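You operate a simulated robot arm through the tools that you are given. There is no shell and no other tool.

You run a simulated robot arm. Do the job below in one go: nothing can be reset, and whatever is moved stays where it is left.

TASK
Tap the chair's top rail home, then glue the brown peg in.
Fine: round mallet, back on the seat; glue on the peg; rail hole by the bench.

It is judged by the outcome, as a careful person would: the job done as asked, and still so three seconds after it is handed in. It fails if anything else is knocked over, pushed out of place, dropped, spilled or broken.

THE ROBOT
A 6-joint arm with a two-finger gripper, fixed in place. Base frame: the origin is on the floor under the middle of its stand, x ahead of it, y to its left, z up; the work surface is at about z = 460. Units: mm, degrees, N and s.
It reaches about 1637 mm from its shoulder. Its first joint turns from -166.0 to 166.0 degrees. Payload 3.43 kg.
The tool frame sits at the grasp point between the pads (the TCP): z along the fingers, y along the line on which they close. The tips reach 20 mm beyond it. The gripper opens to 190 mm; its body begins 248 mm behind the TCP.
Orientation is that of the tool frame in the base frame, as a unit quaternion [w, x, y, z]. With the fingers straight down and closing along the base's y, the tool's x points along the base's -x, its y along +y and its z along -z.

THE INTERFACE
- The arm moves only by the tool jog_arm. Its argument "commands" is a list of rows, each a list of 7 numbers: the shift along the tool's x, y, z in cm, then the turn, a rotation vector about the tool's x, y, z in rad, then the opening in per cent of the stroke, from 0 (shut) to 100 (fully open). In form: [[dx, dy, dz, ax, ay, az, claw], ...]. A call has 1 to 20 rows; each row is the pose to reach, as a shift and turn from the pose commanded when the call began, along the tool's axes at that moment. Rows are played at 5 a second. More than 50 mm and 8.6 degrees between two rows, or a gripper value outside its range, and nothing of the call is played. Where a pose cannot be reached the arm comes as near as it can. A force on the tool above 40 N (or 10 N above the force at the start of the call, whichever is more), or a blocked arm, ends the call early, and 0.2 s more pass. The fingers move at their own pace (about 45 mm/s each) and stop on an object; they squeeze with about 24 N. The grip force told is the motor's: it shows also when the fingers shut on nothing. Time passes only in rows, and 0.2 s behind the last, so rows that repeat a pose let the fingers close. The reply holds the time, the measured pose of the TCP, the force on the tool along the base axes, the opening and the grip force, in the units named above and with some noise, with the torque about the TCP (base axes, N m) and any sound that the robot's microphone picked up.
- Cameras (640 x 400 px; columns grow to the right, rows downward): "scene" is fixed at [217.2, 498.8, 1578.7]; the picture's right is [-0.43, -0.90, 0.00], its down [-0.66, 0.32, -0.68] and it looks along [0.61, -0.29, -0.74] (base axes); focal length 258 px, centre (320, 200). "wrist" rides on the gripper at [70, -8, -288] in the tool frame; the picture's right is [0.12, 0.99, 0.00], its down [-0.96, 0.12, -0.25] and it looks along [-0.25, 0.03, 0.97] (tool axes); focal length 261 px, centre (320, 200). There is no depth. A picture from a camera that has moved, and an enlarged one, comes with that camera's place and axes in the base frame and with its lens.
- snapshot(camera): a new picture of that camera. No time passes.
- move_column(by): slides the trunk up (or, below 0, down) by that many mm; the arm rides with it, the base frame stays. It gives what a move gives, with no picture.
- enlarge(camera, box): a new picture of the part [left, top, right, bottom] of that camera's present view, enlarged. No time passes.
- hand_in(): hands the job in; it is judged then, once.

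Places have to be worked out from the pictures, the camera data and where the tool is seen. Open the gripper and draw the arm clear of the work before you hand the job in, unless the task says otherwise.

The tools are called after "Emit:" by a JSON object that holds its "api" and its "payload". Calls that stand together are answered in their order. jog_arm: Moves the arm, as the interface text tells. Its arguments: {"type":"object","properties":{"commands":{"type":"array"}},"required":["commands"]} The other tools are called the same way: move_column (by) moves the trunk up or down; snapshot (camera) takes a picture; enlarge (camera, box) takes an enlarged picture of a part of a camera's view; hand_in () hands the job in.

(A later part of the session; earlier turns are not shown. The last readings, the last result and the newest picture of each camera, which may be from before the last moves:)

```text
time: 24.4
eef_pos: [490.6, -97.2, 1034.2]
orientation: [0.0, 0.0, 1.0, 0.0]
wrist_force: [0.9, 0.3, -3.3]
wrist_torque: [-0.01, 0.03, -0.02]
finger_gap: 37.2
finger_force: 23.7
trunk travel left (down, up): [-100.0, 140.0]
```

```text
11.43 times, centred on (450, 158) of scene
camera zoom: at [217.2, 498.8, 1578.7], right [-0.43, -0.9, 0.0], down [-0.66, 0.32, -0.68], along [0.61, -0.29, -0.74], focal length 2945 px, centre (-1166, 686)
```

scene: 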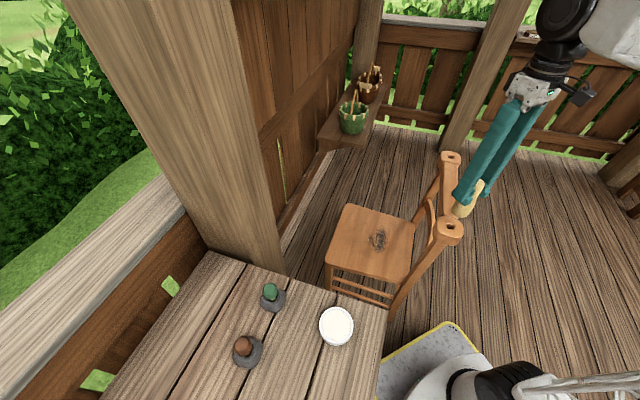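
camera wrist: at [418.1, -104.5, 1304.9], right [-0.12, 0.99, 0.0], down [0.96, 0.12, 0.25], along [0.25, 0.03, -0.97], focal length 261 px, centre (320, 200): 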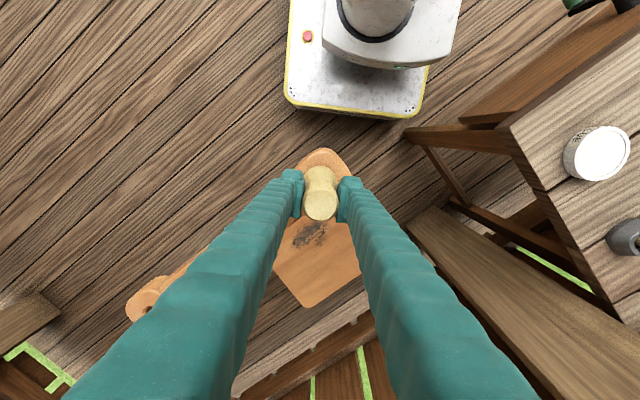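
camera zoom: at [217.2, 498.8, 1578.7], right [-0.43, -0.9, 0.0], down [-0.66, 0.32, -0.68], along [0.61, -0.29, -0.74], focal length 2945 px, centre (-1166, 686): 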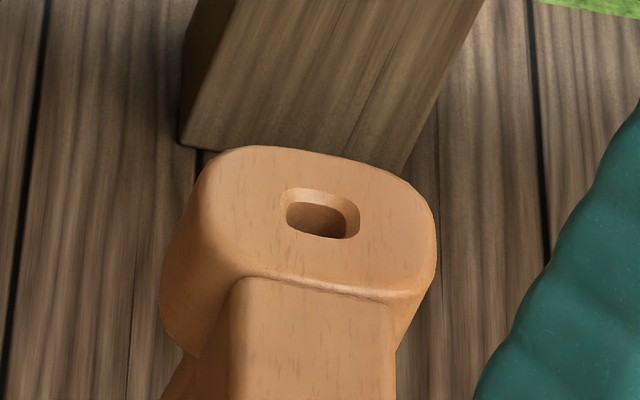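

The rail went down another 3 mm, and the mallet slid up a few mm in the grip (gap 37.2), so I keep the overtravel modest. One more tap, then I compare.

Emit:
{"api": "jog_arm", "payload": {"commands": [[0, 0, 1.1, 0, 0, 0, 0], [0, 0, 5.9, 0, 0, 0, 0], [0, 0, 1.5, 0, 0, 0, 0], [0, 0, 0, 0, 0, 0, 0]]}}

Emit:
{"api": "enlarge", "payload": {"camera": "scene", "box": [420, 205, 480, 250]}}

Emit:
{"api": "enlarge", "payload": {"camera": "scene", "box": [425, 140, 475, 175]}}

Emit:
{"api": "snapshot", "payload": {"camera": "wrist"}}

```text
time: 25.4
eef_pos: [489.0, -96.7, 1034.2]
orientation: [0.0, 0.0, 1.0, 0.0]
wrist_force: [0.2, 0.5, -3.2]
wrist_torque: [-0.03, 0.02, -0.02]
finger_gap: 37.3
finger_force: 24.2
trunk travel left (down, up): [-100.0, 140.0]
```

```text
8.89 times, centred on (450, 228) of scene
camera zoom: at [217.2, 498.8, 1578.7], right [-0.43, -0.9, 0.0], down [-0.66, 0.32, -0.68], along [0.61, -0.29, -0.74], focal length 2291 px, centre (-836, -44)
```

zoom: 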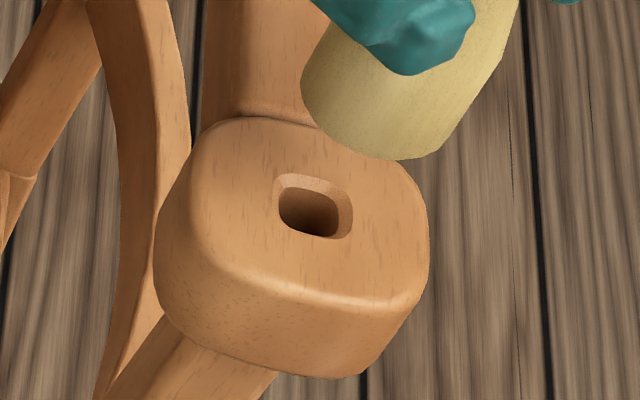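

```text
11.43 times, centred on (450, 158) of scene
camera zoom: at [217.2, 498.8, 1578.7], right [-0.43, -0.9, 0.0], down [-0.66, 0.32, -0.68], along [0.61, -0.29, -0.74], focal length 2945 px, centre (-1166, 686)
```

zoom: 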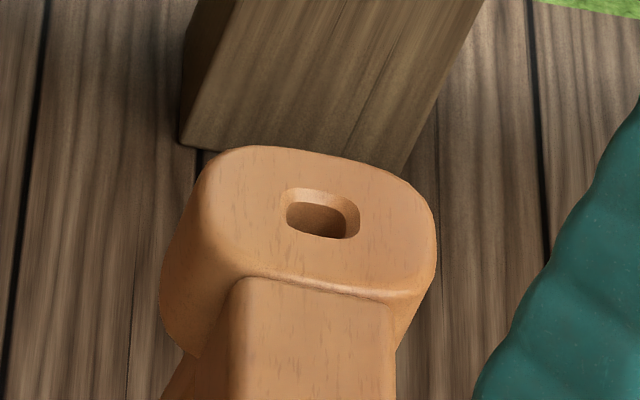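

```text
taken
camera wrist: at [418.8, -104.4, 1323.9], right [-0.12, 0.99, 0.0], down [0.96, 0.12, 0.25], along [0.25, 0.03, -0.97], focal length 261 px, centre (320, 200)
```

wrist: 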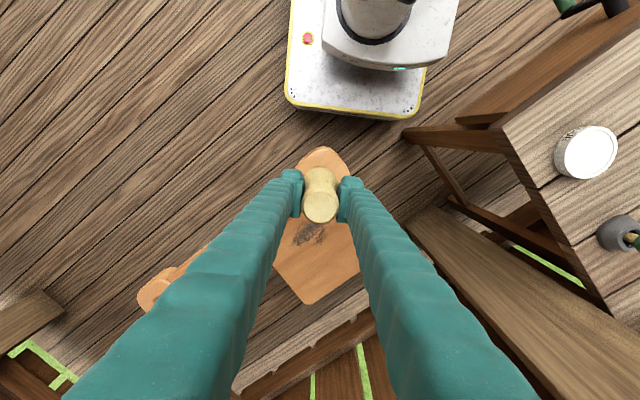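

That tap moved nothing on either end, which suggests the rail may be home. I confirm with one slightly firmer tap.

Emit:
{"api": "jog_arm", "payload": {"commands": [[0, 0, 1.5, 0, 0, 0, 0], [0, 0, 6.2, 0, 0, 0, 0], [0, 0, 1.5, 0, 0, 0, 0], [0, 0, 0, 0, 0, 0, 0]]}}

Emit:
{"api": "enlarge", "payload": {"camera": "scene", "box": [420, 205, 480, 250]}}

Emit:
{"api": "enlarge", "payload": {"camera": "scene", "box": [425, 140, 475, 175]}}

```text
time: 26.4
eef_pos: [491.1, -95.3, 1034.6]
orientation: [0.0, 0.001, 1.0, 0.0]
wrist_force: [0.3, -0.6, -3.5]
wrist_torque: [-0.04, 0.05, 0.01]
finger_gap: 38.0
finger_force: 24.0
trunk travel left (down, up): [-100.0, 140.0]
```

```text
8.89 times, centred on (450, 228) of scene
camera zoom: at [217.2, 498.8, 1578.7], right [-0.43, -0.9, 0.0], down [-0.66, 0.32, -0.68], along [0.61, -0.29, -0.74], focal length 2291 px, centre (-836, -44)
```

zoom: 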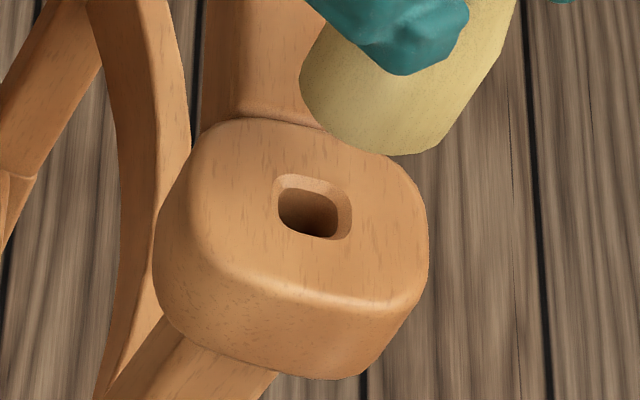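

```text
11.43 times, centred on (450, 158) of scene
camera zoom: at [217.2, 498.8, 1578.7], right [-0.43, -0.9, 0.0], down [-0.66, 0.32, -0.68], along [0.61, -0.29, -0.74], focal length 2945 px, centre (-1166, 686)
```

zoom: 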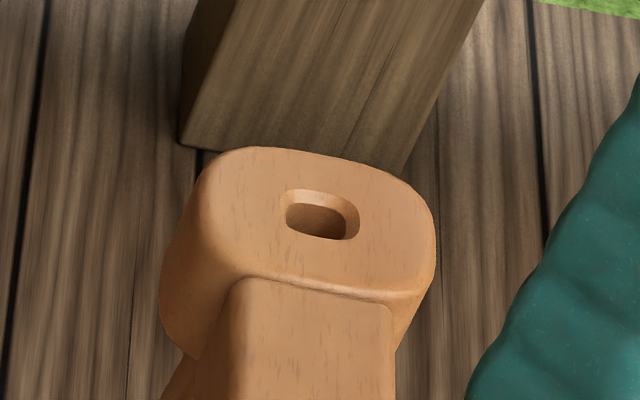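

Neither end moved with the firmer tap (the mallet only slid another 2 mm in the grip). The rail has dropped about 12 mm evenly and now sits on a hard stop, so it is home; I carry the mallet back over the seat.

Emit:
{"api": "jog_arm", "payload": {"commands": [[0, 0, -3.2, 0, 0, 0, 0], [-4.5, 0.5, -3.2, 0, 0, 0, 0], [-9, 1.0, -3.2, 0, 0, 0, 0], [-13.5, 1.5, -3.2, 0, 0, 0, 0], [-18, 2.0, -3.2, 0, 0, 0, 0], [-22.5, 2.5, -3.2, 0, 0, 0, 0], [-27, 3.0, -3.2, 0, 0, 0, 0], [-29.9, 3.36, -3.2, 0, 0, 0, 0], [-29.9, 3.36, 1.0, 0, 0, 0, 0], [-29.9, 3.36, 5.5, 0, 0, 0, 0], [-29.9, 3.36, 10, 0, 0, 0, 0], [-29.9, 3.36, 14.5, 0, 0, 0, 0], [-29.9, 3.36, 19, 0, 0, 0, 0], [-29.9, 3.36, 23.5, 0, 0, 0, 0], [-29.9, 3.36, 28, 0, 0, 0, 0], [-29.9, 3.36, 32.5, 0, 0, 0, 0], [-29.9, 3.36, 37, 0, 0, 0, 0], [-29.9, 3.36, 41.5, 0, 0, 0, 0], [-29.9, 3.36, 45, 0, 0, 0, 0], [-29.9, 3.36, 46, 0, 0, 0, 0]]}}

Emit:
{"api": "snapshot", "payload": {"camera": "wrist"}}

Emit:
{"api": "enlarge", "payload": {"camera": "scene", "box": [340, 170, 430, 260]}}

```text
time: 30.6
eef_pos: [789.3, -64.0, 576.7]
orientation: [0.001, 0.0, 1.0, 0.001]
wrist_force: [0.2, 0.1, -2.8]
wrist_torque: [0.01, -0.05, 0.04]
finger_gap: 38.0
finger_force: 23.8
trunk travel left (down, up): [-100.0, 140.0]
```

```text
taken
camera wrist: at [718.5, -71.2, 865.7], right [-0.12, 0.99, 0.0], down [0.96, 0.12, 0.25], along [0.25, 0.03, -0.97], focal length 261 px, centre (320, 200)
```

wrist: 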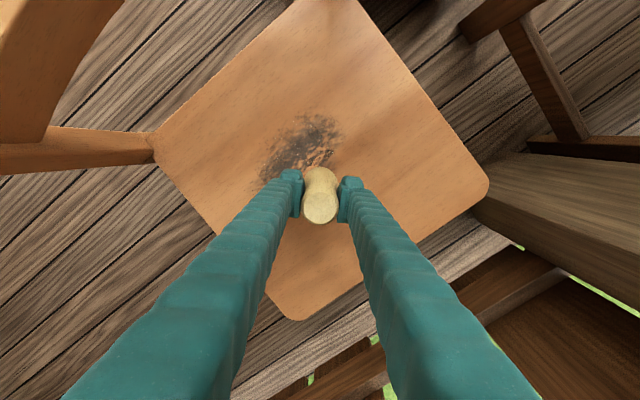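

```text
4.44 times, centred on (385, 215) of scene
camera zoom: at [217.2, 498.8, 1578.7], right [-0.43, -0.9, 0.0], down [-0.66, 0.32, -0.68], along [0.61, -0.29, -0.74], focal length 1145 px, centre (31, 133)
```

zoom: 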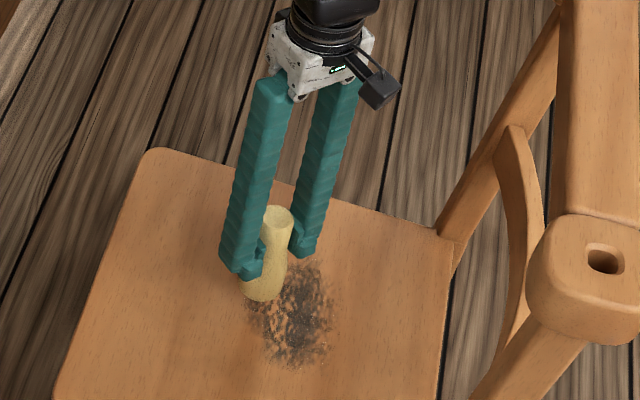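

The mallet is above its old spot and the chair has not shifted. I lower it slowly toward the seat, watching the force.

Emit:
{"api": "jog_arm", "payload": {"commands": [[0, 0, 1.0, 0, 0, 0, 0], [0, 0, 2.0, 0, 0, 0, 0], [0, 0, 2.4, 0, 0, 0, 0], [0, 0, 2.7, 0, 0, 0, 0], [0, 0, 2.9, 0, 0, 0, 0]]}}

```text
time: 31.8
eef_pos: [788.2, -62.4, 546.0]
orientation: [0.001, -0.001, 1.0, 0.0]
wrist_force: [-0.2, -0.9, -3.1]
wrist_torque: [0.02, -0.02, 0.0]
finger_gap: 38.1
finger_force: 23.8
trunk travel left (down, up): [-100.0, 140.0]
```

No contact yet at TCP z≈547; I continue in 1 mm steps.

Emit:
{"api": "jog_arm", "payload": {"commands": [[0, 0, 0.1, 0, 0, 0, 0], [0, 0, 0.2, 0, 0, 0, 0], [0, 0, 0.3, 0, 0, 0, 0], [0, 0, 0.4, 0, 0, 0, 0]]}}

```text
time: 32.8
eef_pos: [787.7, -63.6, 543.6]
orientation: [0.0, 0.0, 1.0, 0.0]
wrist_force: [0.5, 0.4, -3.2]
wrist_torque: [0.0, -0.02, -0.02]
finger_gap: 38.0
finger_force: 24.0
trunk travel left (down, up): [-100.0, 140.0]
```

Still free; a few more millimetres in small steps.

Emit:
{"api": "jog_arm", "payload": {"commands": [[0, 0, 0.1, 0, 0, 0, 0], [0, 0, 0.2, 0, 0, 0, 0], [0, 0, 0.3, 0, 0, 0, 0], [0, 0, 0.3, 0, 0, 0, 0]]}}

```text
time: 33.8
eef_pos: [788.8, -63.4, 538.5]
orientation: [0.0, 0.0, 1.0, 0.0]
wrist_force: [0.3, -0.1, -2.9]
wrist_torque: [0.0, 0.0, 0.02]
finger_gap: 38.1
finger_force: 23.6
trunk travel left (down, up): [-100.0, 140.0]
```

Not yet touching at commanded z≈540. I keep stepping down gently.

Emit:
{"api": "jog_arm", "payload": {"commands": [[0, 0, 0.1, 0, 0, 0, 0], [0, 0, 0.2, 0, 0, 0, 0], [0, 0, 0.2, 0, 0, 0, 0]]}}

Emit:
{"api": "enlarge", "payload": {"camera": "scene", "box": [350, 210, 400, 255]}}

```text
time: 34.6
eef_pos: [789.0, -63.3, 539.0]
orientation: [0.001, 0.0, 1.0, 0.0]
wrist_force: [-2.8, 1.1, 26.7]
wrist_torque: [0.02, 0.43, 0.03]
finger_gap: 37.9
finger_force: 23.8
trunk travel left (down, up): [-100.0, 140.0]
```

```text
8.89 times, centred on (375, 232) of scene
camera zoom: at [217.2, 498.8, 1578.7], right [-0.43, -0.9, 0.0], down [-0.66, 0.32, -0.68], along [0.61, -0.29, -0.74], focal length 2291 px, centre (-169, -89)
```

zoom: 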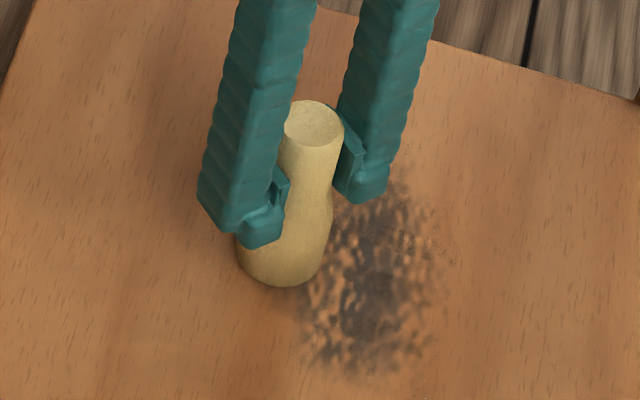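

The foot is on the seat (about 30 N). I ease off 1 mm, open the gripper and wait for the fingers to clear.

Emit:
{"api": "jog_arm", "payload": {"commands": [[0, 0, -0.1, 0, 0, 0, 0], [0, 0, -0.1, 0, 0, 0, 0], [0, 0, -0.1, 0, 0, 0, 60], [0, 0, -0.1, 0, 0, 0, 60], [0, 0, -0.1, 0, 0, 0, 60], [0, 0, -0.1, 0, 0, 0, 60], [0, 0, -0.1, 0, 0, 0, 60], [0, 0, -0.1, 0, 0, 0, 60], [0, 0, -0.1, 0, 0, 0, 60]]}}

Emit:
{"api": "enlarge", "payload": {"camera": "scene", "box": [350, 210, 400, 255]}}

Emit:
{"api": "snapshot", "payload": {"camera": "wrist"}}

```text
time: 36.6
eef_pos: [788.0, -62.9, 538.0]
orientation: [0.0, 0.0, 1.0, 0.0]
wrist_force: [-0.3, -0.3, -0.4]
wrist_torque: [-0.03, -0.02, -0.01]
finger_gap: 114.1
finger_force: 0.1
trunk travel left (down, up): [-100.0, 140.0]
```

```text
8.89 times, centred on (375, 232) of scene
camera zoom: at [217.2, 498.8, 1578.7], right [-0.43, -0.9, 0.0], down [-0.66, 0.32, -0.68], along [0.61, -0.29, -0.74], focal length 2291 px, centre (-169, -89)
```

zoom: 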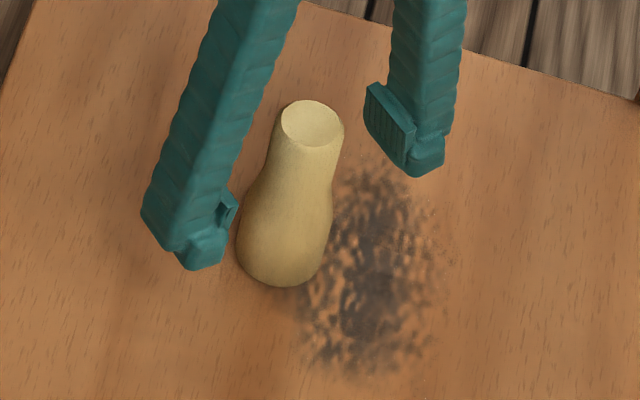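

```text
taken
camera wrist: at [717.5, -70.4, 827.1], right [-0.12, 0.99, 0.0], down [0.96, 0.12, 0.25], along [0.25, 0.03, -0.97], focal length 261 px, centre (320, 200)
```

wrist: 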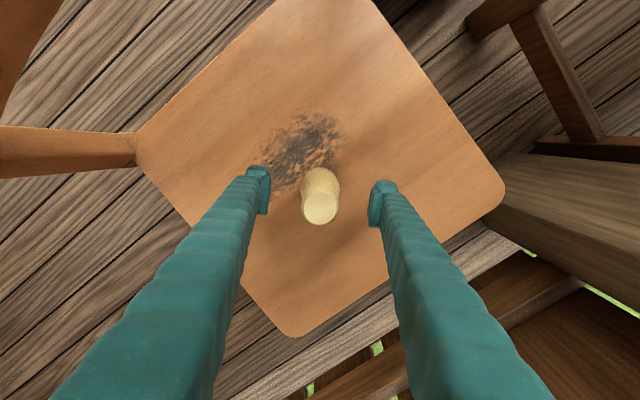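

The mallet stands upright on the seat at its old place. I raise the gripper straight up clear of it.

Emit:
{"api": "jog_arm", "payload": {"commands": [[0, 0, -2, 0, 0, 0, 60], [0, 0, -6, 0, 0, 0, 60], [0, 0, -10.8, 0, 0, 0, 60], [0, 0, -15.6, 0, 0, 0, 60], [0, 0, -20.4, 0, 0, 0, 60], [0, 0, -25.2, 0, 0, 0, 60], [0, 0, -30, 0, 0, 0, 60], [0, 0, -34.8, 0, 0, 0, 60], [0, 0, -39.6, 0, 0, 0, 60], [0, 0, -44.4, 0, 0, 0, 60], [0, 0, -49.2, 0, 0, 0, 60], [0, 0, -54, 0, 0, 0, 60], [0, 0, -58.8, 0, 0, 0, 60], [0, 0, -62, 0, 0, 0, 60]]}}

Emit:
{"api": "snapshot", "payload": {"camera": "wrist"}}

Emit:
{"api": "snapshot", "payload": {"camera": "scene"}}

```text
time: 39.6
eef_pos: [787.5, -61.0, 1158.5]
orientation: [0.0, 0.0, 1.0, 0.0]
wrist_force: [0.5, -0.6, 0.1]
wrist_torque: [-0.03, -0.03, -0.01]
finger_gap: 114.2
finger_force: 0.0
trunk travel left (down, up): [-100.0, 140.0]
```

```text
taken
camera wrist: at [715.9, -69.8, 1447.3], right [-0.12, 0.99, 0.0], down [0.96, 0.12, 0.25], along [0.25, 0.03, -0.97], focal length 261 px, centre (320, 200)
```

wrist: 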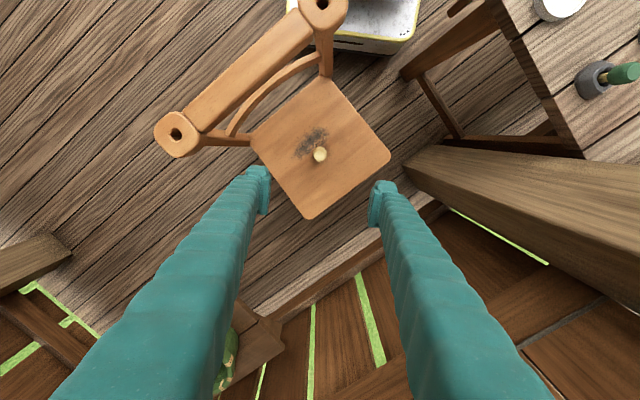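

```text
taken
```

scene: 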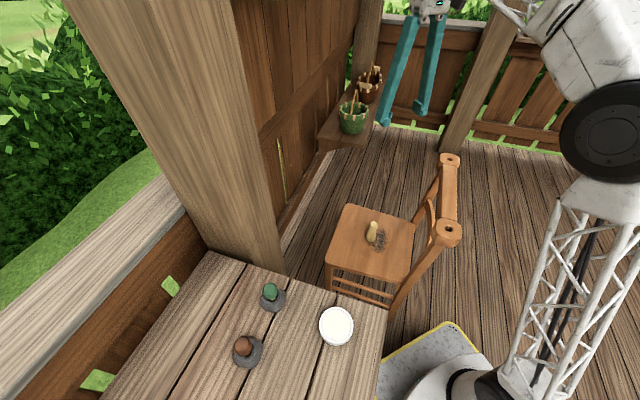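

Everything is in place around the chair. I now swing over the bench at height to look down at the pegs and the glue pot.

Emit:
{"api": "jog_arm", "payload": {"commands": [[2.45, 3.86, 0, 0, 0, 0, 60], [4.9, 7.72, 0, 0, 0, 0, 60], [7.35, 11.58, 0, 0, 0, 0, 60], [9.8, 15.44, 0, 0, 0, 0, 60], [12.25, 19.3, 0, 0, 0, 0, 60], [14.7, 23.16, 0, 0, 0, 0, 60], [17.15, 27.02, 0, 0, 0, 0, 60], [19.6, 30.88, 0, 0, 0, 0, 60], [22.05, 34.74, 0, 0, 0, 0, 60], [24.5, 38.6, 0, 0, 0, 0, 60], [26.95, 42.46, 0, 0, 0, 0, 60], [29.4, 46.32, 0, 0, 0, 0, 60], [31.8, 50.2, 0, 0, 0, 0, 60], [31.8, 50.2, 0, 0, 0, 0, 60]]}}

Emit:
{"api": "snapshot", "payload": {"camera": "wrist"}}

Emit:
{"api": "snapshot", "payload": {"camera": "scene"}}

```text
time: 42.6
eef_pos: [470.0, 439.2, 1157.7]
orientation: [-0.001, 0.0, 1.0, 0.0]
wrist_force: [1.1, 0.4, -0.2]
wrist_torque: [0.0, 0.02, -0.03]
finger_gap: 113.8
finger_force: 0.1
trunk travel left (down, up): [-100.0, 140.0]
```

```text
taken
camera wrist: at [399.0, 431.4, 1446.8], right [-0.12, 0.99, 0.0], down [0.96, 0.11, 0.25], along [0.25, 0.03, -0.97], focal length 261 px, centre (320, 200)
```

wrist: 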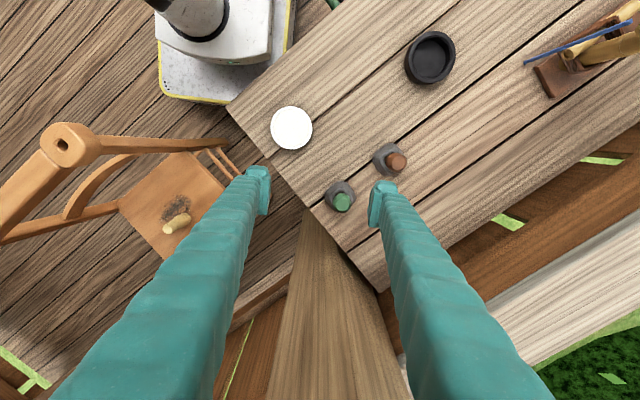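

```text
taken
```

scene: 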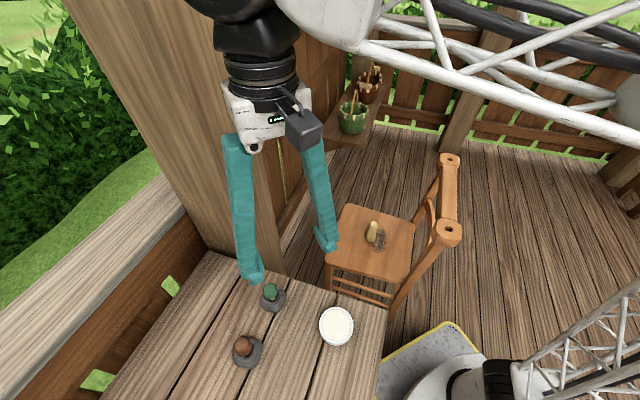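

The bench holds the glue pot, both pegs in grey stands, a black bowl and a saw-like tool. I zoom in on the peg, the glue pot and the near rail hole.

Emit:
{"api": "enlarge", "payload": {"camera": "wrist", "box": [360, 130, 430, 190]}}

Emit:
{"api": "enlarge", "payload": {"camera": "wrist", "box": [255, 90, 335, 165]}}

Emit:
{"api": "enlarge", "payload": {"camera": "wrist", "box": [20, 110, 110, 190]}}

Emit:
{"api": "enlarge", "payload": {"camera": "wrist", "box": [300, 100, 460, 230]}}

Emit:
{"api": "enlarge", "payload": {"camera": "scene", "box": [225, 325, 275, 375]}}

```text
6.67 times, centred on (395, 160) of wrist
camera zoom: at [399.0, 431.4, 1446.8], right [-0.12, 0.99, 0.0], down [0.96, 0.11, 0.25], along [0.25, 0.03, -0.97], focal length 1738 px, centre (-180, 467)
```

zoom: 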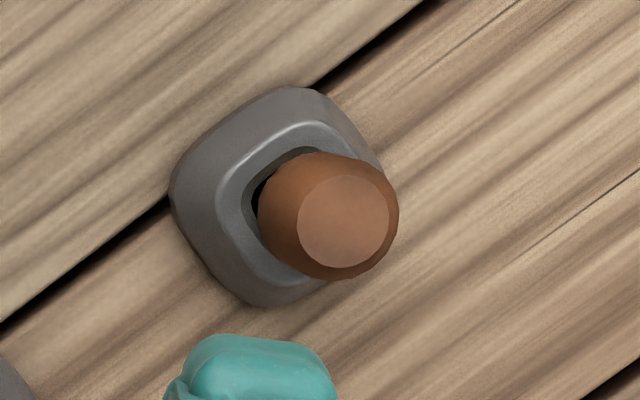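

```text
5.33 times, centred on (295, 128) of wrist
camera zoom: at [399.0, 431.4, 1446.8], right [-0.12, 0.99, 0.0], down [0.96, 0.11, 0.25], along [0.25, 0.03, -0.97], focal length 1390 px, centre (453, 587)
```

zoom: 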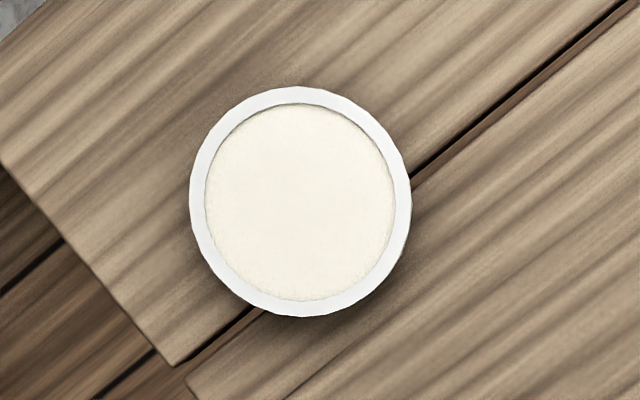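

```text
5.00 times, centred on (65, 150) of wrist
camera zoom: at [399.0, 431.4, 1446.8], right [-0.12, 0.99, 0.0], down [0.96, 0.11, 0.25], along [0.25, 0.03, -0.97], focal length 1303 px, centre (1595, 450)
```

zoom: 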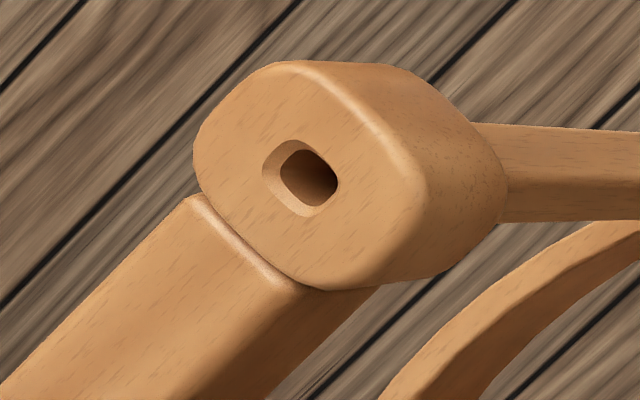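

```text
3.08 times, centred on (380, 165) of wrist
camera zoom: at [399.0, 431.4, 1446.8], right [-0.12, 0.99, 0.0], down [0.96, 0.11, 0.25], along [0.25, 0.03, -0.97], focal length 802 px, centre (135, 308)
```

zoom: 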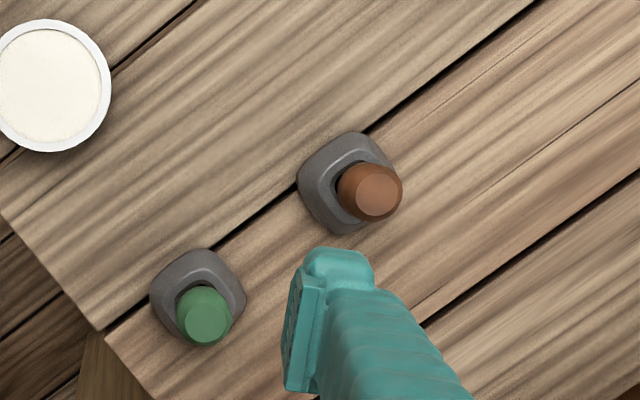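

```text
8.00 times, centred on (250, 350) of scene
camera zoom: at [217.2, 498.8, 1578.7], right [-0.43, -0.9, 0.0], down [-0.66, 0.32, -0.68], along [0.61, -0.29, -0.74], focal length 2062 px, centre (880, -1000)
```

zoom: 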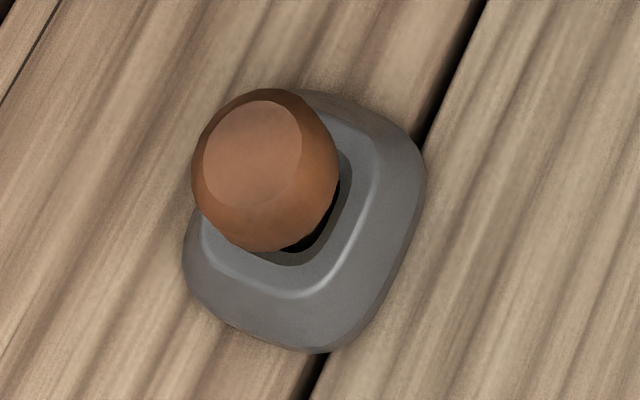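

From these views: the bench top is at z≈834, the brown peg's axis at about (440,596) with its knob top near z≈913, and the glue pot at about (397,367) with its rim near z≈862. I move over the brown peg and descend partway to refine its position.

Emit:
{"api": "jog_arm", "payload": {"commands": [[0.8, 4.0, 0, 0, 0, 0, 60], [1.6, 8.0, 0, 0, 0, 0, 60], [2.4, 12, 0, 0, 0, 0, 60], [3.0, 15.7, 0, 0, 0, 0, 60], [3.0, 15.7, 4.5, 0, 0, 0, 60], [3.0, 15.7, 9, 0, 0, 0, 60], [3.0, 15.7, 13.5, 0, 0, 0, 60], [3.0, 15.7, 17.0, 0, 0, 0, 60], [3.0, 15.7, 17.0, 0, 0, 0, 60]]}}

Emit:
{"api": "snapshot", "payload": {"camera": "wrist"}}

Emit:
{"api": "enlarge", "payload": {"camera": "wrist", "box": [270, 130, 370, 220]}}

Emit:
{"api": "snapshot", "payload": {"camera": "scene"}}

```text
time: 44.6
eef_pos: [438.8, 595.8, 989.2]
orientation: [0.0, 0.0, 1.0, 0.0]
wrist_force: [0.5, -0.1, 0.2]
wrist_torque: [0.01, 0.0, -0.01]
finger_gap: 114.0
finger_force: 0.1
trunk travel left (down, up): [-100.0, 140.0]
```

```text
taken
camera wrist: at [367.0, 587.4, 1278.1], right [-0.12, 0.99, 0.0], down [0.96, 0.12, 0.25], along [0.25, 0.03, -0.97], focal length 261 px, centre (320, 200)
```

wrist: 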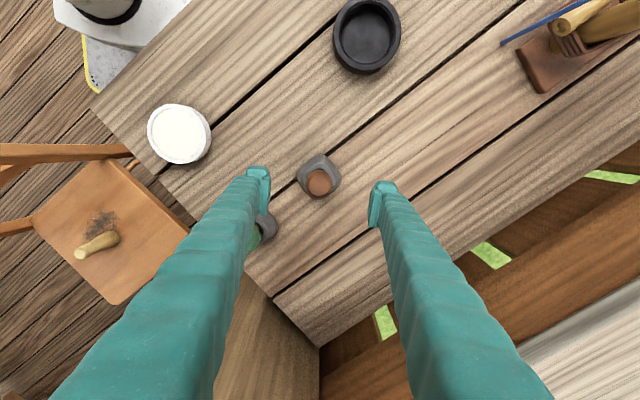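

```text
4.44 times, centred on (320, 175) of wrist
camera zoom: at [367.0, 587.4, 1278.1], right [-0.12, 0.99, 0.0], down [0.96, 0.12, 0.25], along [0.25, 0.03, -0.97], focal length 1158 px, centre (320, 311)
```

zoom: 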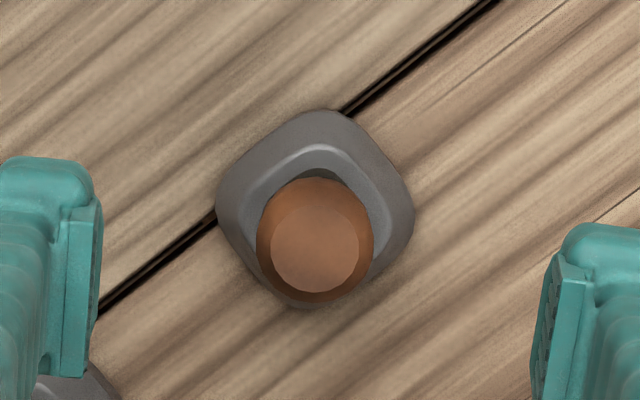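

```text
taken
```

scene: 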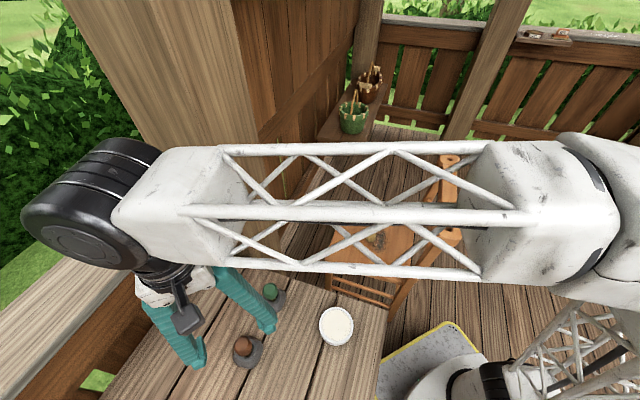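

The peg's axis sits about 4 mm further in +x than my tool. I correct that, descend to TCP z≈890 with the tips just above the stand, and check before closing.

Emit:
{"api": "jog_arm", "payload": {"commands": [[-0.35, -0.06, 2, 0, 0, 0, 60], [-0.35, -0.06, 5, 0, 0, 0, 60], [-0.35, -0.06, 8, 0, 0, 0, 60], [-0.35, -0.06, 9.9, 0, 0, 0, 60], [-0.35, -0.06, 9.9, 0, 0, 0, 60]]}}

Emit:
{"api": "enlarge", "payload": {"camera": "wrist", "box": [230, 130, 410, 250]}}

Emit:
{"api": "enlarge", "payload": {"camera": "scene", "box": [200, 300, 320, 390]}}

```text
time: 45.8
eef_pos: [443.5, 595.7, 888.9]
orientation: [0.0, 0.0, 1.0, -0.001]
wrist_force: [-0.4, 0.2, 0.0]
wrist_torque: [-0.01, -0.02, -0.02]
finger_gap: 114.0
finger_force: 0.0
trunk travel left (down, up): [-100.0, 140.0]
```

```text
3.33 times, centred on (320, 190) of wrist
camera zoom: at [372.7, 588.6, 1178.1], right [-0.12, 0.99, 0.0], down [0.96, 0.12, 0.25], along [0.25, 0.03, -0.97], focal length 869 px, centre (320, 233)
```

zoom: 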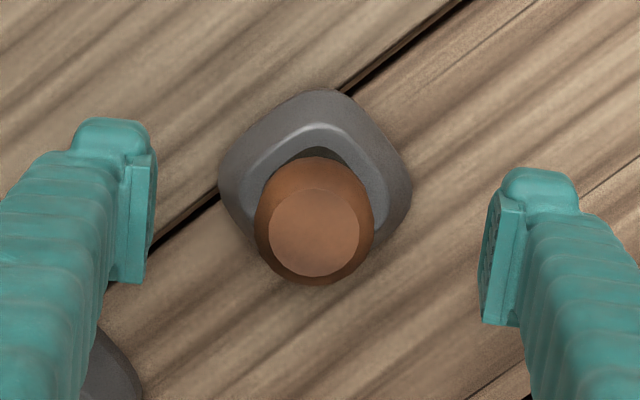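

```text
4.44 times, centred on (260, 345) of scene
camera zoom: at [217.2, 498.8, 1578.7], right [-0.43, -0.9, 0.0], down [-0.66, 0.32, -0.68], along [0.61, -0.29, -0.74], focal length 1145 px, centre (587, -444)
```

zoom: 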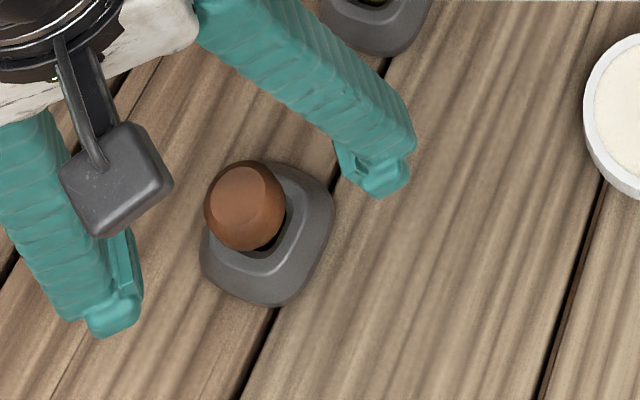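

The tips straddle the knob and clear the stand; the peg is about 2 mm toward -y of the grip centre. I trim that and close the gripper on the knob.

Emit:
{"api": "jog_arm", "payload": {"commands": [[0.1, -0.19, 0, 0, 0, 0, 60], [0.1, -0.19, 0, 0, 0, 0, 40], [0.1, -0.19, 0, 0, 0, 0, 0], [0.1, -0.19, 0, 0, 0, 0, 0], [0.1, -0.19, 0, 0, 0, 0, 0], [0.1, -0.19, 0, 0, 0, 0, 0], [0.1, -0.19, 0, 0, 0, 0, 0], [0.1, -0.19, 0, 0, 0, 0, 0], [0.1, -0.19, 0, 0, 0, 0, 0]]}}

Emit:
{"api": "enlarge", "payload": {"camera": "wrist", "box": [230, 130, 410, 250]}}

Emit:
{"api": "enlarge", "payload": {"camera": "scene", "box": [200, 300, 320, 390]}}

```text
time: 47.8
eef_pos: [441.8, 594.8, 889.8]
orientation: [0.0, 0.0, 1.0, 0.0]
wrist_force: [0.2, -0.2, 0.5]
wrist_torque: [-0.02, 0.0, 0.01]
finger_gap: 32.7
finger_force: 24.0
trunk travel left (down, up): [-100.0, 140.0]
```

```text
3.33 times, centred on (320, 190) of wrist
camera zoom: at [371.4, 586.6, 1179.2], right [-0.12, 0.99, 0.0], down [0.96, 0.12, 0.25], along [0.25, 0.03, -0.97], focal length 869 px, centre (320, 233)
```

zoom: 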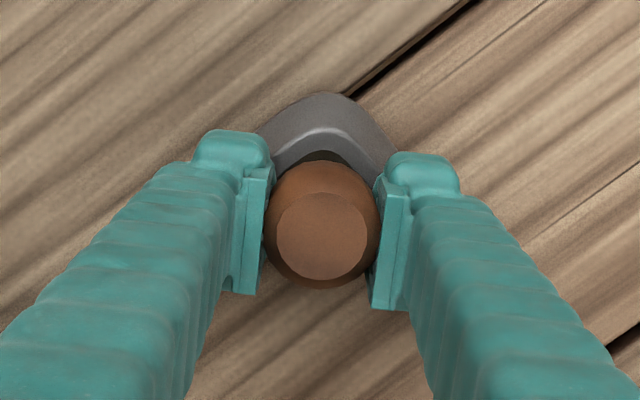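

```text
4.44 times, centred on (260, 345) of scene
camera zoom: at [217.2, 498.8, 1578.7], right [-0.43, -0.9, 0.0], down [-0.66, 0.32, -0.68], along [0.61, -0.29, -0.74], focal length 1145 px, centre (587, -444)
```

zoom: 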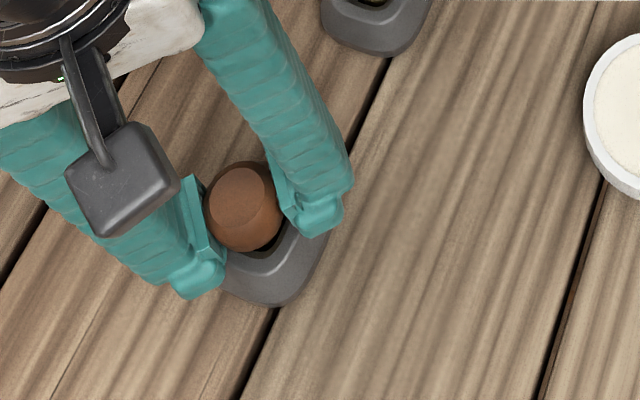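

The fingers stopped on the knob at a 32.7 mm gap. I lift slowly by 3 cm to see whether the peg comes along.

Emit:
{"api": "jog_arm", "payload": {"commands": [[0, 0, -0.3, 0, 0, 0, 0], [0, 0, -0.8, 0, 0, 0, 0], [0, 0, -1.5, 0, 0, 0, 0], [0, 0, -2.2, 0, 0, 0, 0], [0, 0, -3.0, 0, 0, 0, 0]]}}

Emit:
{"api": "enlarge", "payload": {"camera": "wrist", "box": [230, 130, 410, 250]}}

Emit:
{"api": "enlarge", "payload": {"camera": "scene", "box": [200, 300, 320, 390]}}

```text
time: 49.0
eef_pos: [442.9, 594.2, 918.7]
orientation: [0.0, 0.001, 1.0, -0.001]
wrist_force: [-0.3, 0.1, -0.9]
wrist_torque: [-0.03, 0.0, -0.02]
finger_gap: 32.7
finger_force: 23.5
trunk travel left (down, up): [-100.0, 140.0]
```

```text
3.33 times, centred on (320, 190) of wrist
camera zoom: at [371.8, 586.4, 1207.5], right [-0.12, 0.99, 0.0], down [0.96, 0.12, 0.25], along [0.25, 0.03, -0.97], focal length 869 px, centre (320, 233)
```

zoom: 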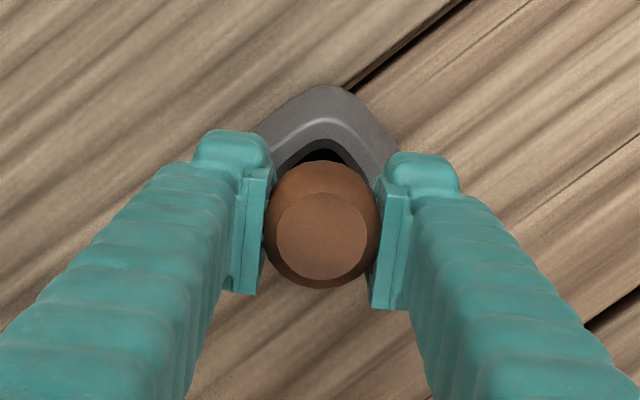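

```text
4.44 times, centred on (260, 345) of scene
camera zoom: at [217.2, 498.8, 1578.7], right [-0.43, -0.9, 0.0], down [-0.66, 0.32, -0.68], along [0.61, -0.29, -0.74], focal length 1145 px, centre (587, -444)
```

zoom: 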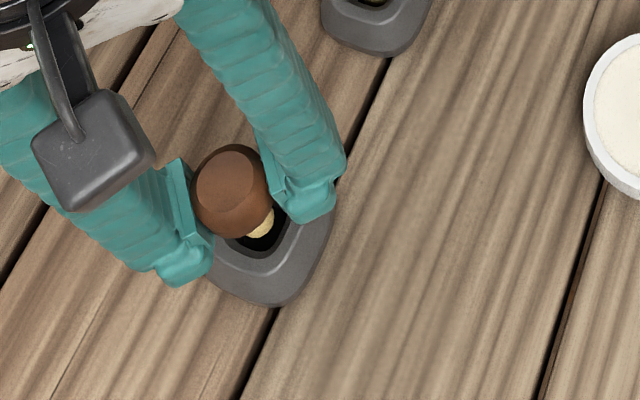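

The peg follows with an unchanged gap, and its pale shaft is emerging from the stand. I continue straight up, then bring it to a spot where the scene camera can see the shaft from the side.

Emit:
{"api": "jog_arm", "payload": {"commands": [[0, 0, -1.0, 0, 0, 0, 0], [0, 0, -2.0, 0, 0, 0, 0], [0, 0, -3.5, 0, 0, 0, 0], [0, 0, -6, 0, 0, 0, 0], [0, 0, -10, 0, 0, 0, 0], [0, 0, -14, 0, 0, 0, 0], [0, 0, -18, 0, 0, 0, 0], [0, 0, -22, 0, 0, 0, 0], [-3, -4, -22, 0, 0, 0, 0], [-6, -8, -23, 0, 0, 0, 0], [-9, -12, -25, 0, 0, 0, 0], [-12, -16, -27, 0, 0, 0, 0], [-14, -20, -29, 0, 0, 0, 0], [-15, -24, -31, 0, 0, 0, 0], [-15.5, -28, -33, 0, 0, 0, 0], [-15.5, -29, -35, 0, 0, 0, 0], [-15.5, -29, -35, 0, 0, 0, 0]]}}

Emit:
{"api": "snapshot", "payload": {"camera": "scene"}}

Emit:
{"api": "snapshot", "payload": {"camera": "wrist"}}

```text
refused: row 10 steps farther than a row can; nothing moved
```

```text
taken
```

scene: 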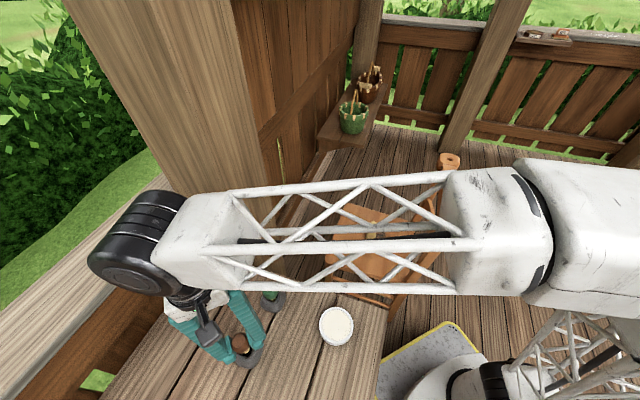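

```text
taken
camera wrist: at [371.8, 586.4, 1207.5], right [-0.12, 0.99, 0.0], down [0.96, 0.12, 0.25], along [0.25, 0.03, -0.97], focal length 261 px, centre (320, 200)
```

wrist: 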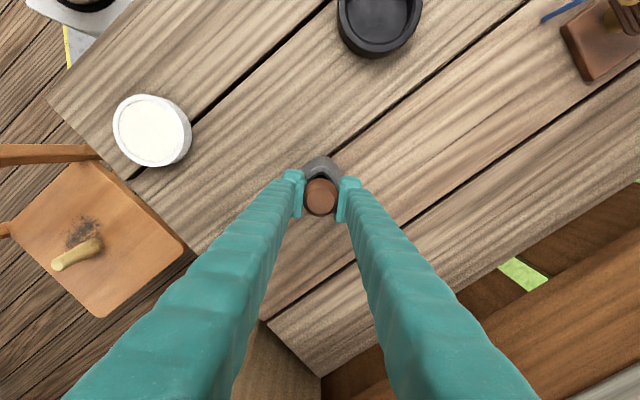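

The row steps were slightly too long, so nothing moved. I resend with shorter steps.

Emit:
{"api": "jog_arm", "payload": {"commands": [[0, 0, -1.0, 0, 0, 0, 0], [0, 0, -2.0, 0, 0, 0, 0], [0, 0, -3.5, 0, 0, 0, 0], [0, 0, -6, 0, 0, 0, 0], [0, 0, -10, 0, 0, 0, 0], [0, 0, -14, 0, 0, 0, 0], [0, 0, -18, 0, 0, 0, 0], [0, 0, -22, 0, 0, 0, 0], [-1.77, -3.94, -23.1, 0, 0, 0, 0], [-3.54, -7.88, -24.2, 0, 0, 0, 0], [-5.31, -11.82, -25.3, 0, 0, 0, 0], [-7.08, -15.76, -26.4, 0, 0, 0, 0], [-8.85, -19.7, -27.5, 0, 0, 0, 0], [-10.62, -23.64, -28.6, 0, 0, 0, 0], [-12.39, -27.58, -29.7, 0, 0, 0, 0], [-14.16, -31.52, -30.8, 0, 0, 0, 0], [-15.93, -35.46, -31.9, 0, 0, 0, 0], [-17.7, -39.4, -33, 0, 0, 0, 0], [-17.7, -39.4, -33, 0, 0, 0, 0]]}}

Emit:
{"api": "snapshot", "payload": {"camera": "scene"}}

Emit:
{"api": "snapshot", "payload": {"camera": "wrist"}}

```text
time: 53.0
eef_pos: [620.4, 198.0, 1250.4]
orientation: [0.0, 0.0, 1.0, 0.0]
wrist_force: [0.1, -0.1, -1.1]
wrist_torque: [0.0, -0.01, 0.0]
finger_gap: 32.9
finger_force: 23.7
trunk travel left (down, up): [-100.0, 140.0]
```

```text
taken
```

scene: 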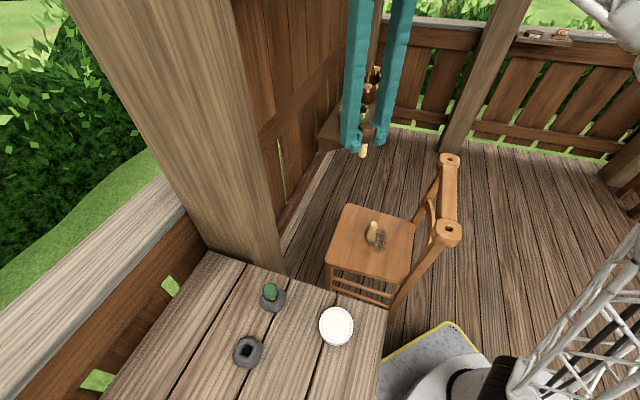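

```text
taken
camera wrist: at [548.9, 190.6, 1539.1], right [-0.12, 0.99, 0.0], down [0.96, 0.12, 0.25], along [0.25, 0.03, -0.97], focal length 261 px, centre (320, 200)
```

wrist: 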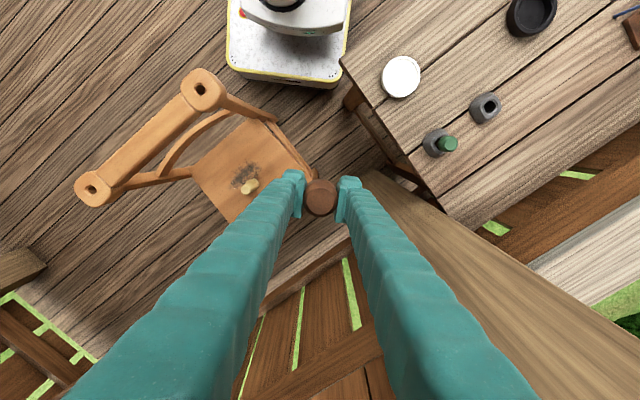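

The peg is out of the stand and held. I zoom in on the peg's shaft from the scene camera, and on the empty stand and the rail hole to compare orientations.

Emit:
{"api": "enlarge", "payload": {"camera": "scene", "box": [345, 115, 395, 165]}}

Emit:
{"api": "enlarge", "payload": {"camera": "wrist", "box": [460, 80, 510, 130]}}

Emit:
{"api": "enlarge", "payload": {"camera": "wrist", "box": [170, 60, 240, 120]}}

Emit:
{"api": "enlarge", "payload": {"camera": "scene", "box": [225, 325, 275, 375]}}

Emit:
{"api": "enlarge", "payload": {"camera": "wrist", "box": [370, 45, 430, 105]}}

```text
8.00 times, centred on (370, 140) of scene
camera zoom: at [217.2, 498.8, 1578.7], right [-0.43, -0.9, 0.0], down [-0.66, 0.32, -0.68], along [0.61, -0.29, -0.74], focal length 2062 px, centre (-80, 680)
```

zoom: 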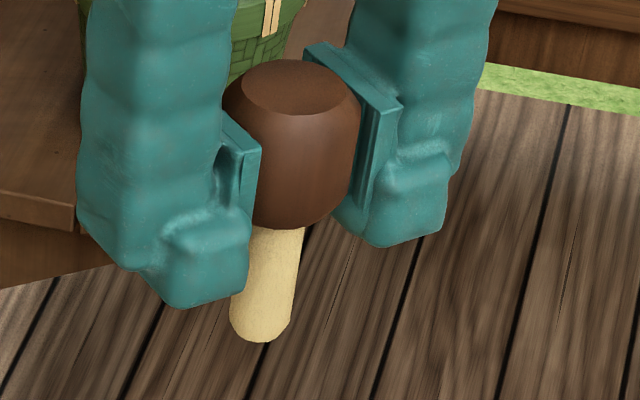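

```text
8.00 times, centred on (485, 105) of wrist
camera zoom: at [548.9, 190.6, 1539.1], right [-0.12, 0.99, 0.0], down [0.96, 0.12, 0.25], along [0.25, 0.03, -0.97], focal length 2085 px, centre (-1000, 960)
```

zoom: 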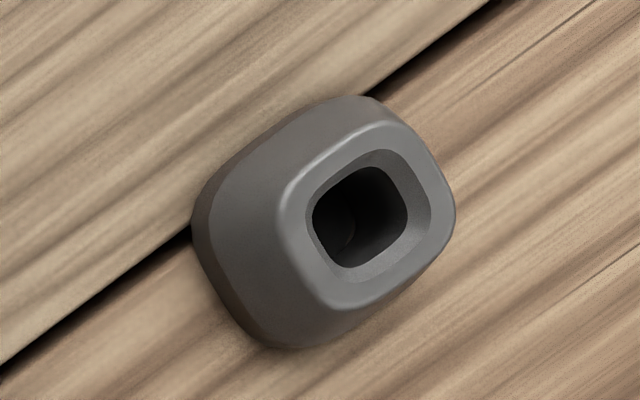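

```text
6.67 times, centred on (205, 90) of wrist
camera zoom: at [548.9, 190.6, 1539.1], right [-0.12, 0.99, 0.0], down [0.96, 0.12, 0.25], along [0.25, 0.03, -0.97], focal length 1738 px, centre (1087, 933)
```

zoom: 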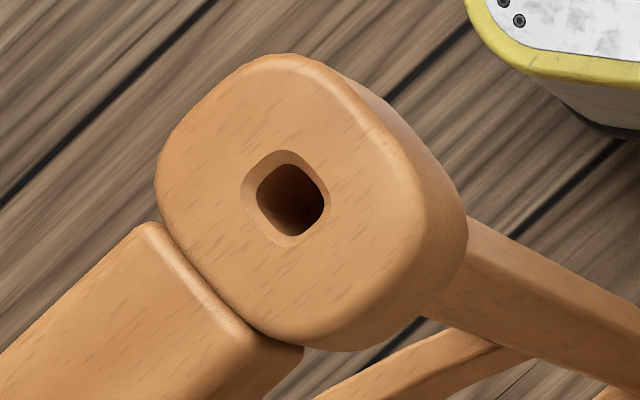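

```text
8.00 times, centred on (250, 350) of scene
camera zoom: at [217.2, 498.8, 1578.7], right [-0.43, -0.9, 0.0], down [-0.66, 0.32, -0.68], along [0.61, -0.29, -0.74], focal length 2062 px, centre (880, -1000)
```

zoom: 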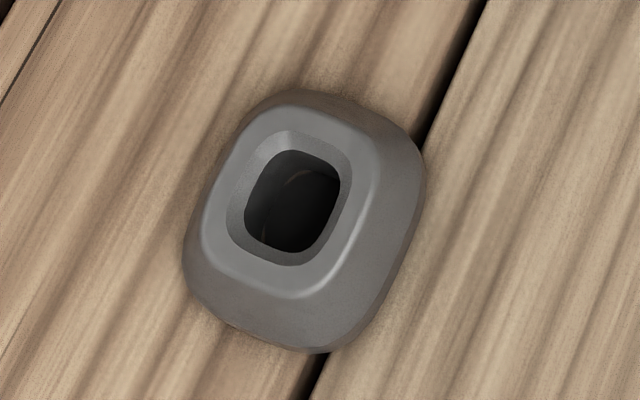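

```text
6.67 times, centred on (400, 75) of wrist
camera zoom: at [548.9, 190.6, 1539.1], right [-0.12, 0.99, 0.0], down [0.96, 0.12, 0.25], along [0.25, 0.03, -0.97], focal length 1738 px, centre (-213, 1033)
```

zoom: 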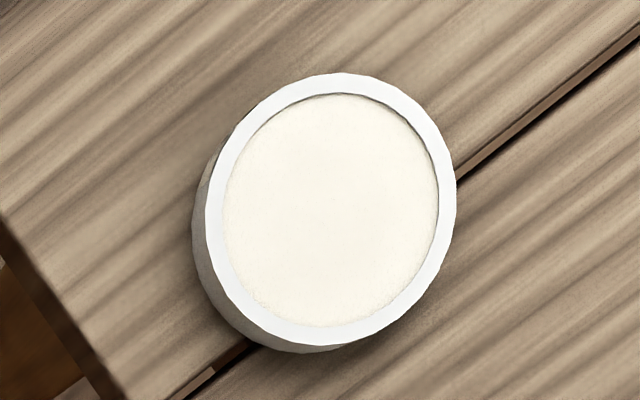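

The peg has a round dowel shaft (about 17 mm across, tip about 54 mm below the TCP), so its turn about the vertical does not matter. I now bring it above the glue pot's centre, about (397.5,367.5), and come down to just above the rim.

Emit:
{"api": "jog_arm", "payload": {"commands": [[3.66, 2.78, 0, 0, 0, 0, 0], [7.32, 5.57, 0, 0, 0, 0, 0], [10.98, 8.35, 0, 0, 0, 0, 0], [14.64, 11.13, 0, 0, 0, 0, 0], [18.3, 13.92, 0, 0, 0, 0, 0], [21.95, 16.7, 0, 0, 0, 0, 0], [21.95, 16.7, 4.5, 0, 0, 0, 0], [21.95, 16.7, 9, 0, 0, 0, 0], [21.95, 16.7, 13.5, 0, 0, 0, 0], [21.95, 16.7, 18, 0, 0, 0, 0], [21.95, 16.7, 22.5, 0, 0, 0, 0], [21.95, 16.7, 26.5, 0, 0, 0, 0], [21.95, 16.7, 29, 0, 0, 0, 0], [21.95, 16.7, 29, 0, 0, 0, 0]]}}

Emit:
{"api": "snapshot", "payload": {"camera": "wrist"}}

Emit:
{"api": "enlarge", "payload": {"camera": "scene", "box": [280, 260, 400, 370]}}

Emit:
{"api": "enlarge", "payload": {"camera": "wrist", "box": [240, 110, 400, 230]}}

```text
time: 56.0
eef_pos: [398.6, 365.8, 958.7]
orientation: [0.0, 0.0, 1.0, 0.0]
wrist_force: [-1.1, 0.1, 0.0]
wrist_torque: [0.03, 0.01, -0.02]
finger_gap: 32.9
finger_force: 23.8
trunk travel left (down, up): [-100.0, 140.0]
```

```text
taken
camera wrist: at [328.3, 357.7, 1248.8], right [-0.12, 0.99, 0.0], down [0.96, 0.12, 0.25], along [0.25, 0.03, -0.97], focal length 261 px, centre (320, 200)
```

wrist: 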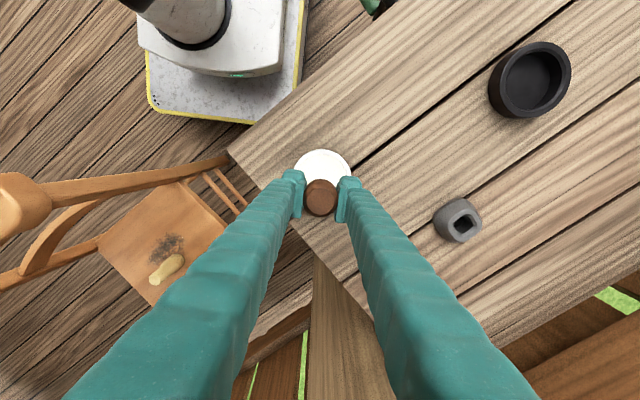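

```text
3.64 times, centred on (340, 315) of scene
camera zoom: at [217.2, 498.8, 1578.7], right [-0.43, -0.9, 0.0], down [-0.66, 0.32, -0.68], along [0.61, -0.29, -0.74], focal length 937 px, centre (247, -218)
```

zoom: 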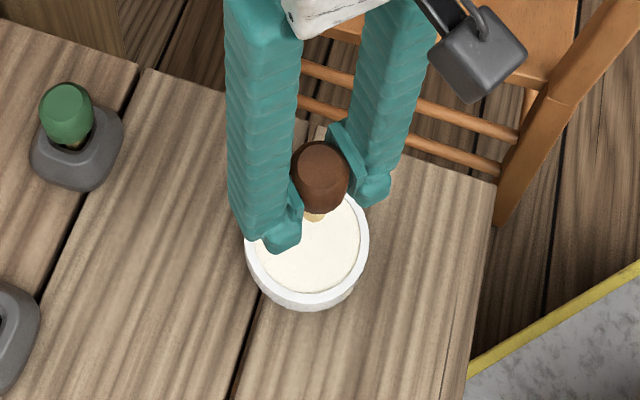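

```text
3.33 times, centred on (320, 170) of wrist
camera zoom: at [328.3, 357.7, 1248.8], right [-0.12, 0.99, 0.0], down [0.96, 0.12, 0.25], along [0.25, 0.03, -0.97], focal length 869 px, centre (320, 300)
```

zoom: 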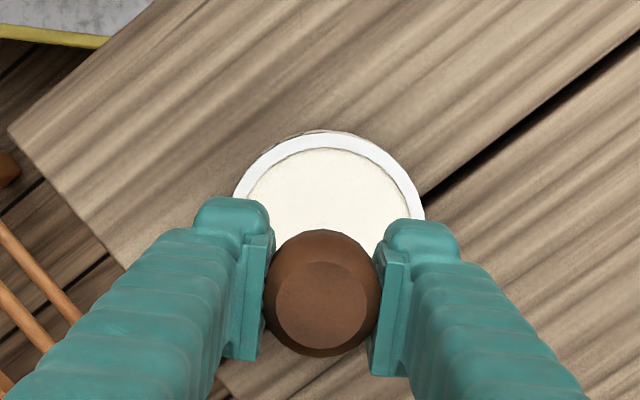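

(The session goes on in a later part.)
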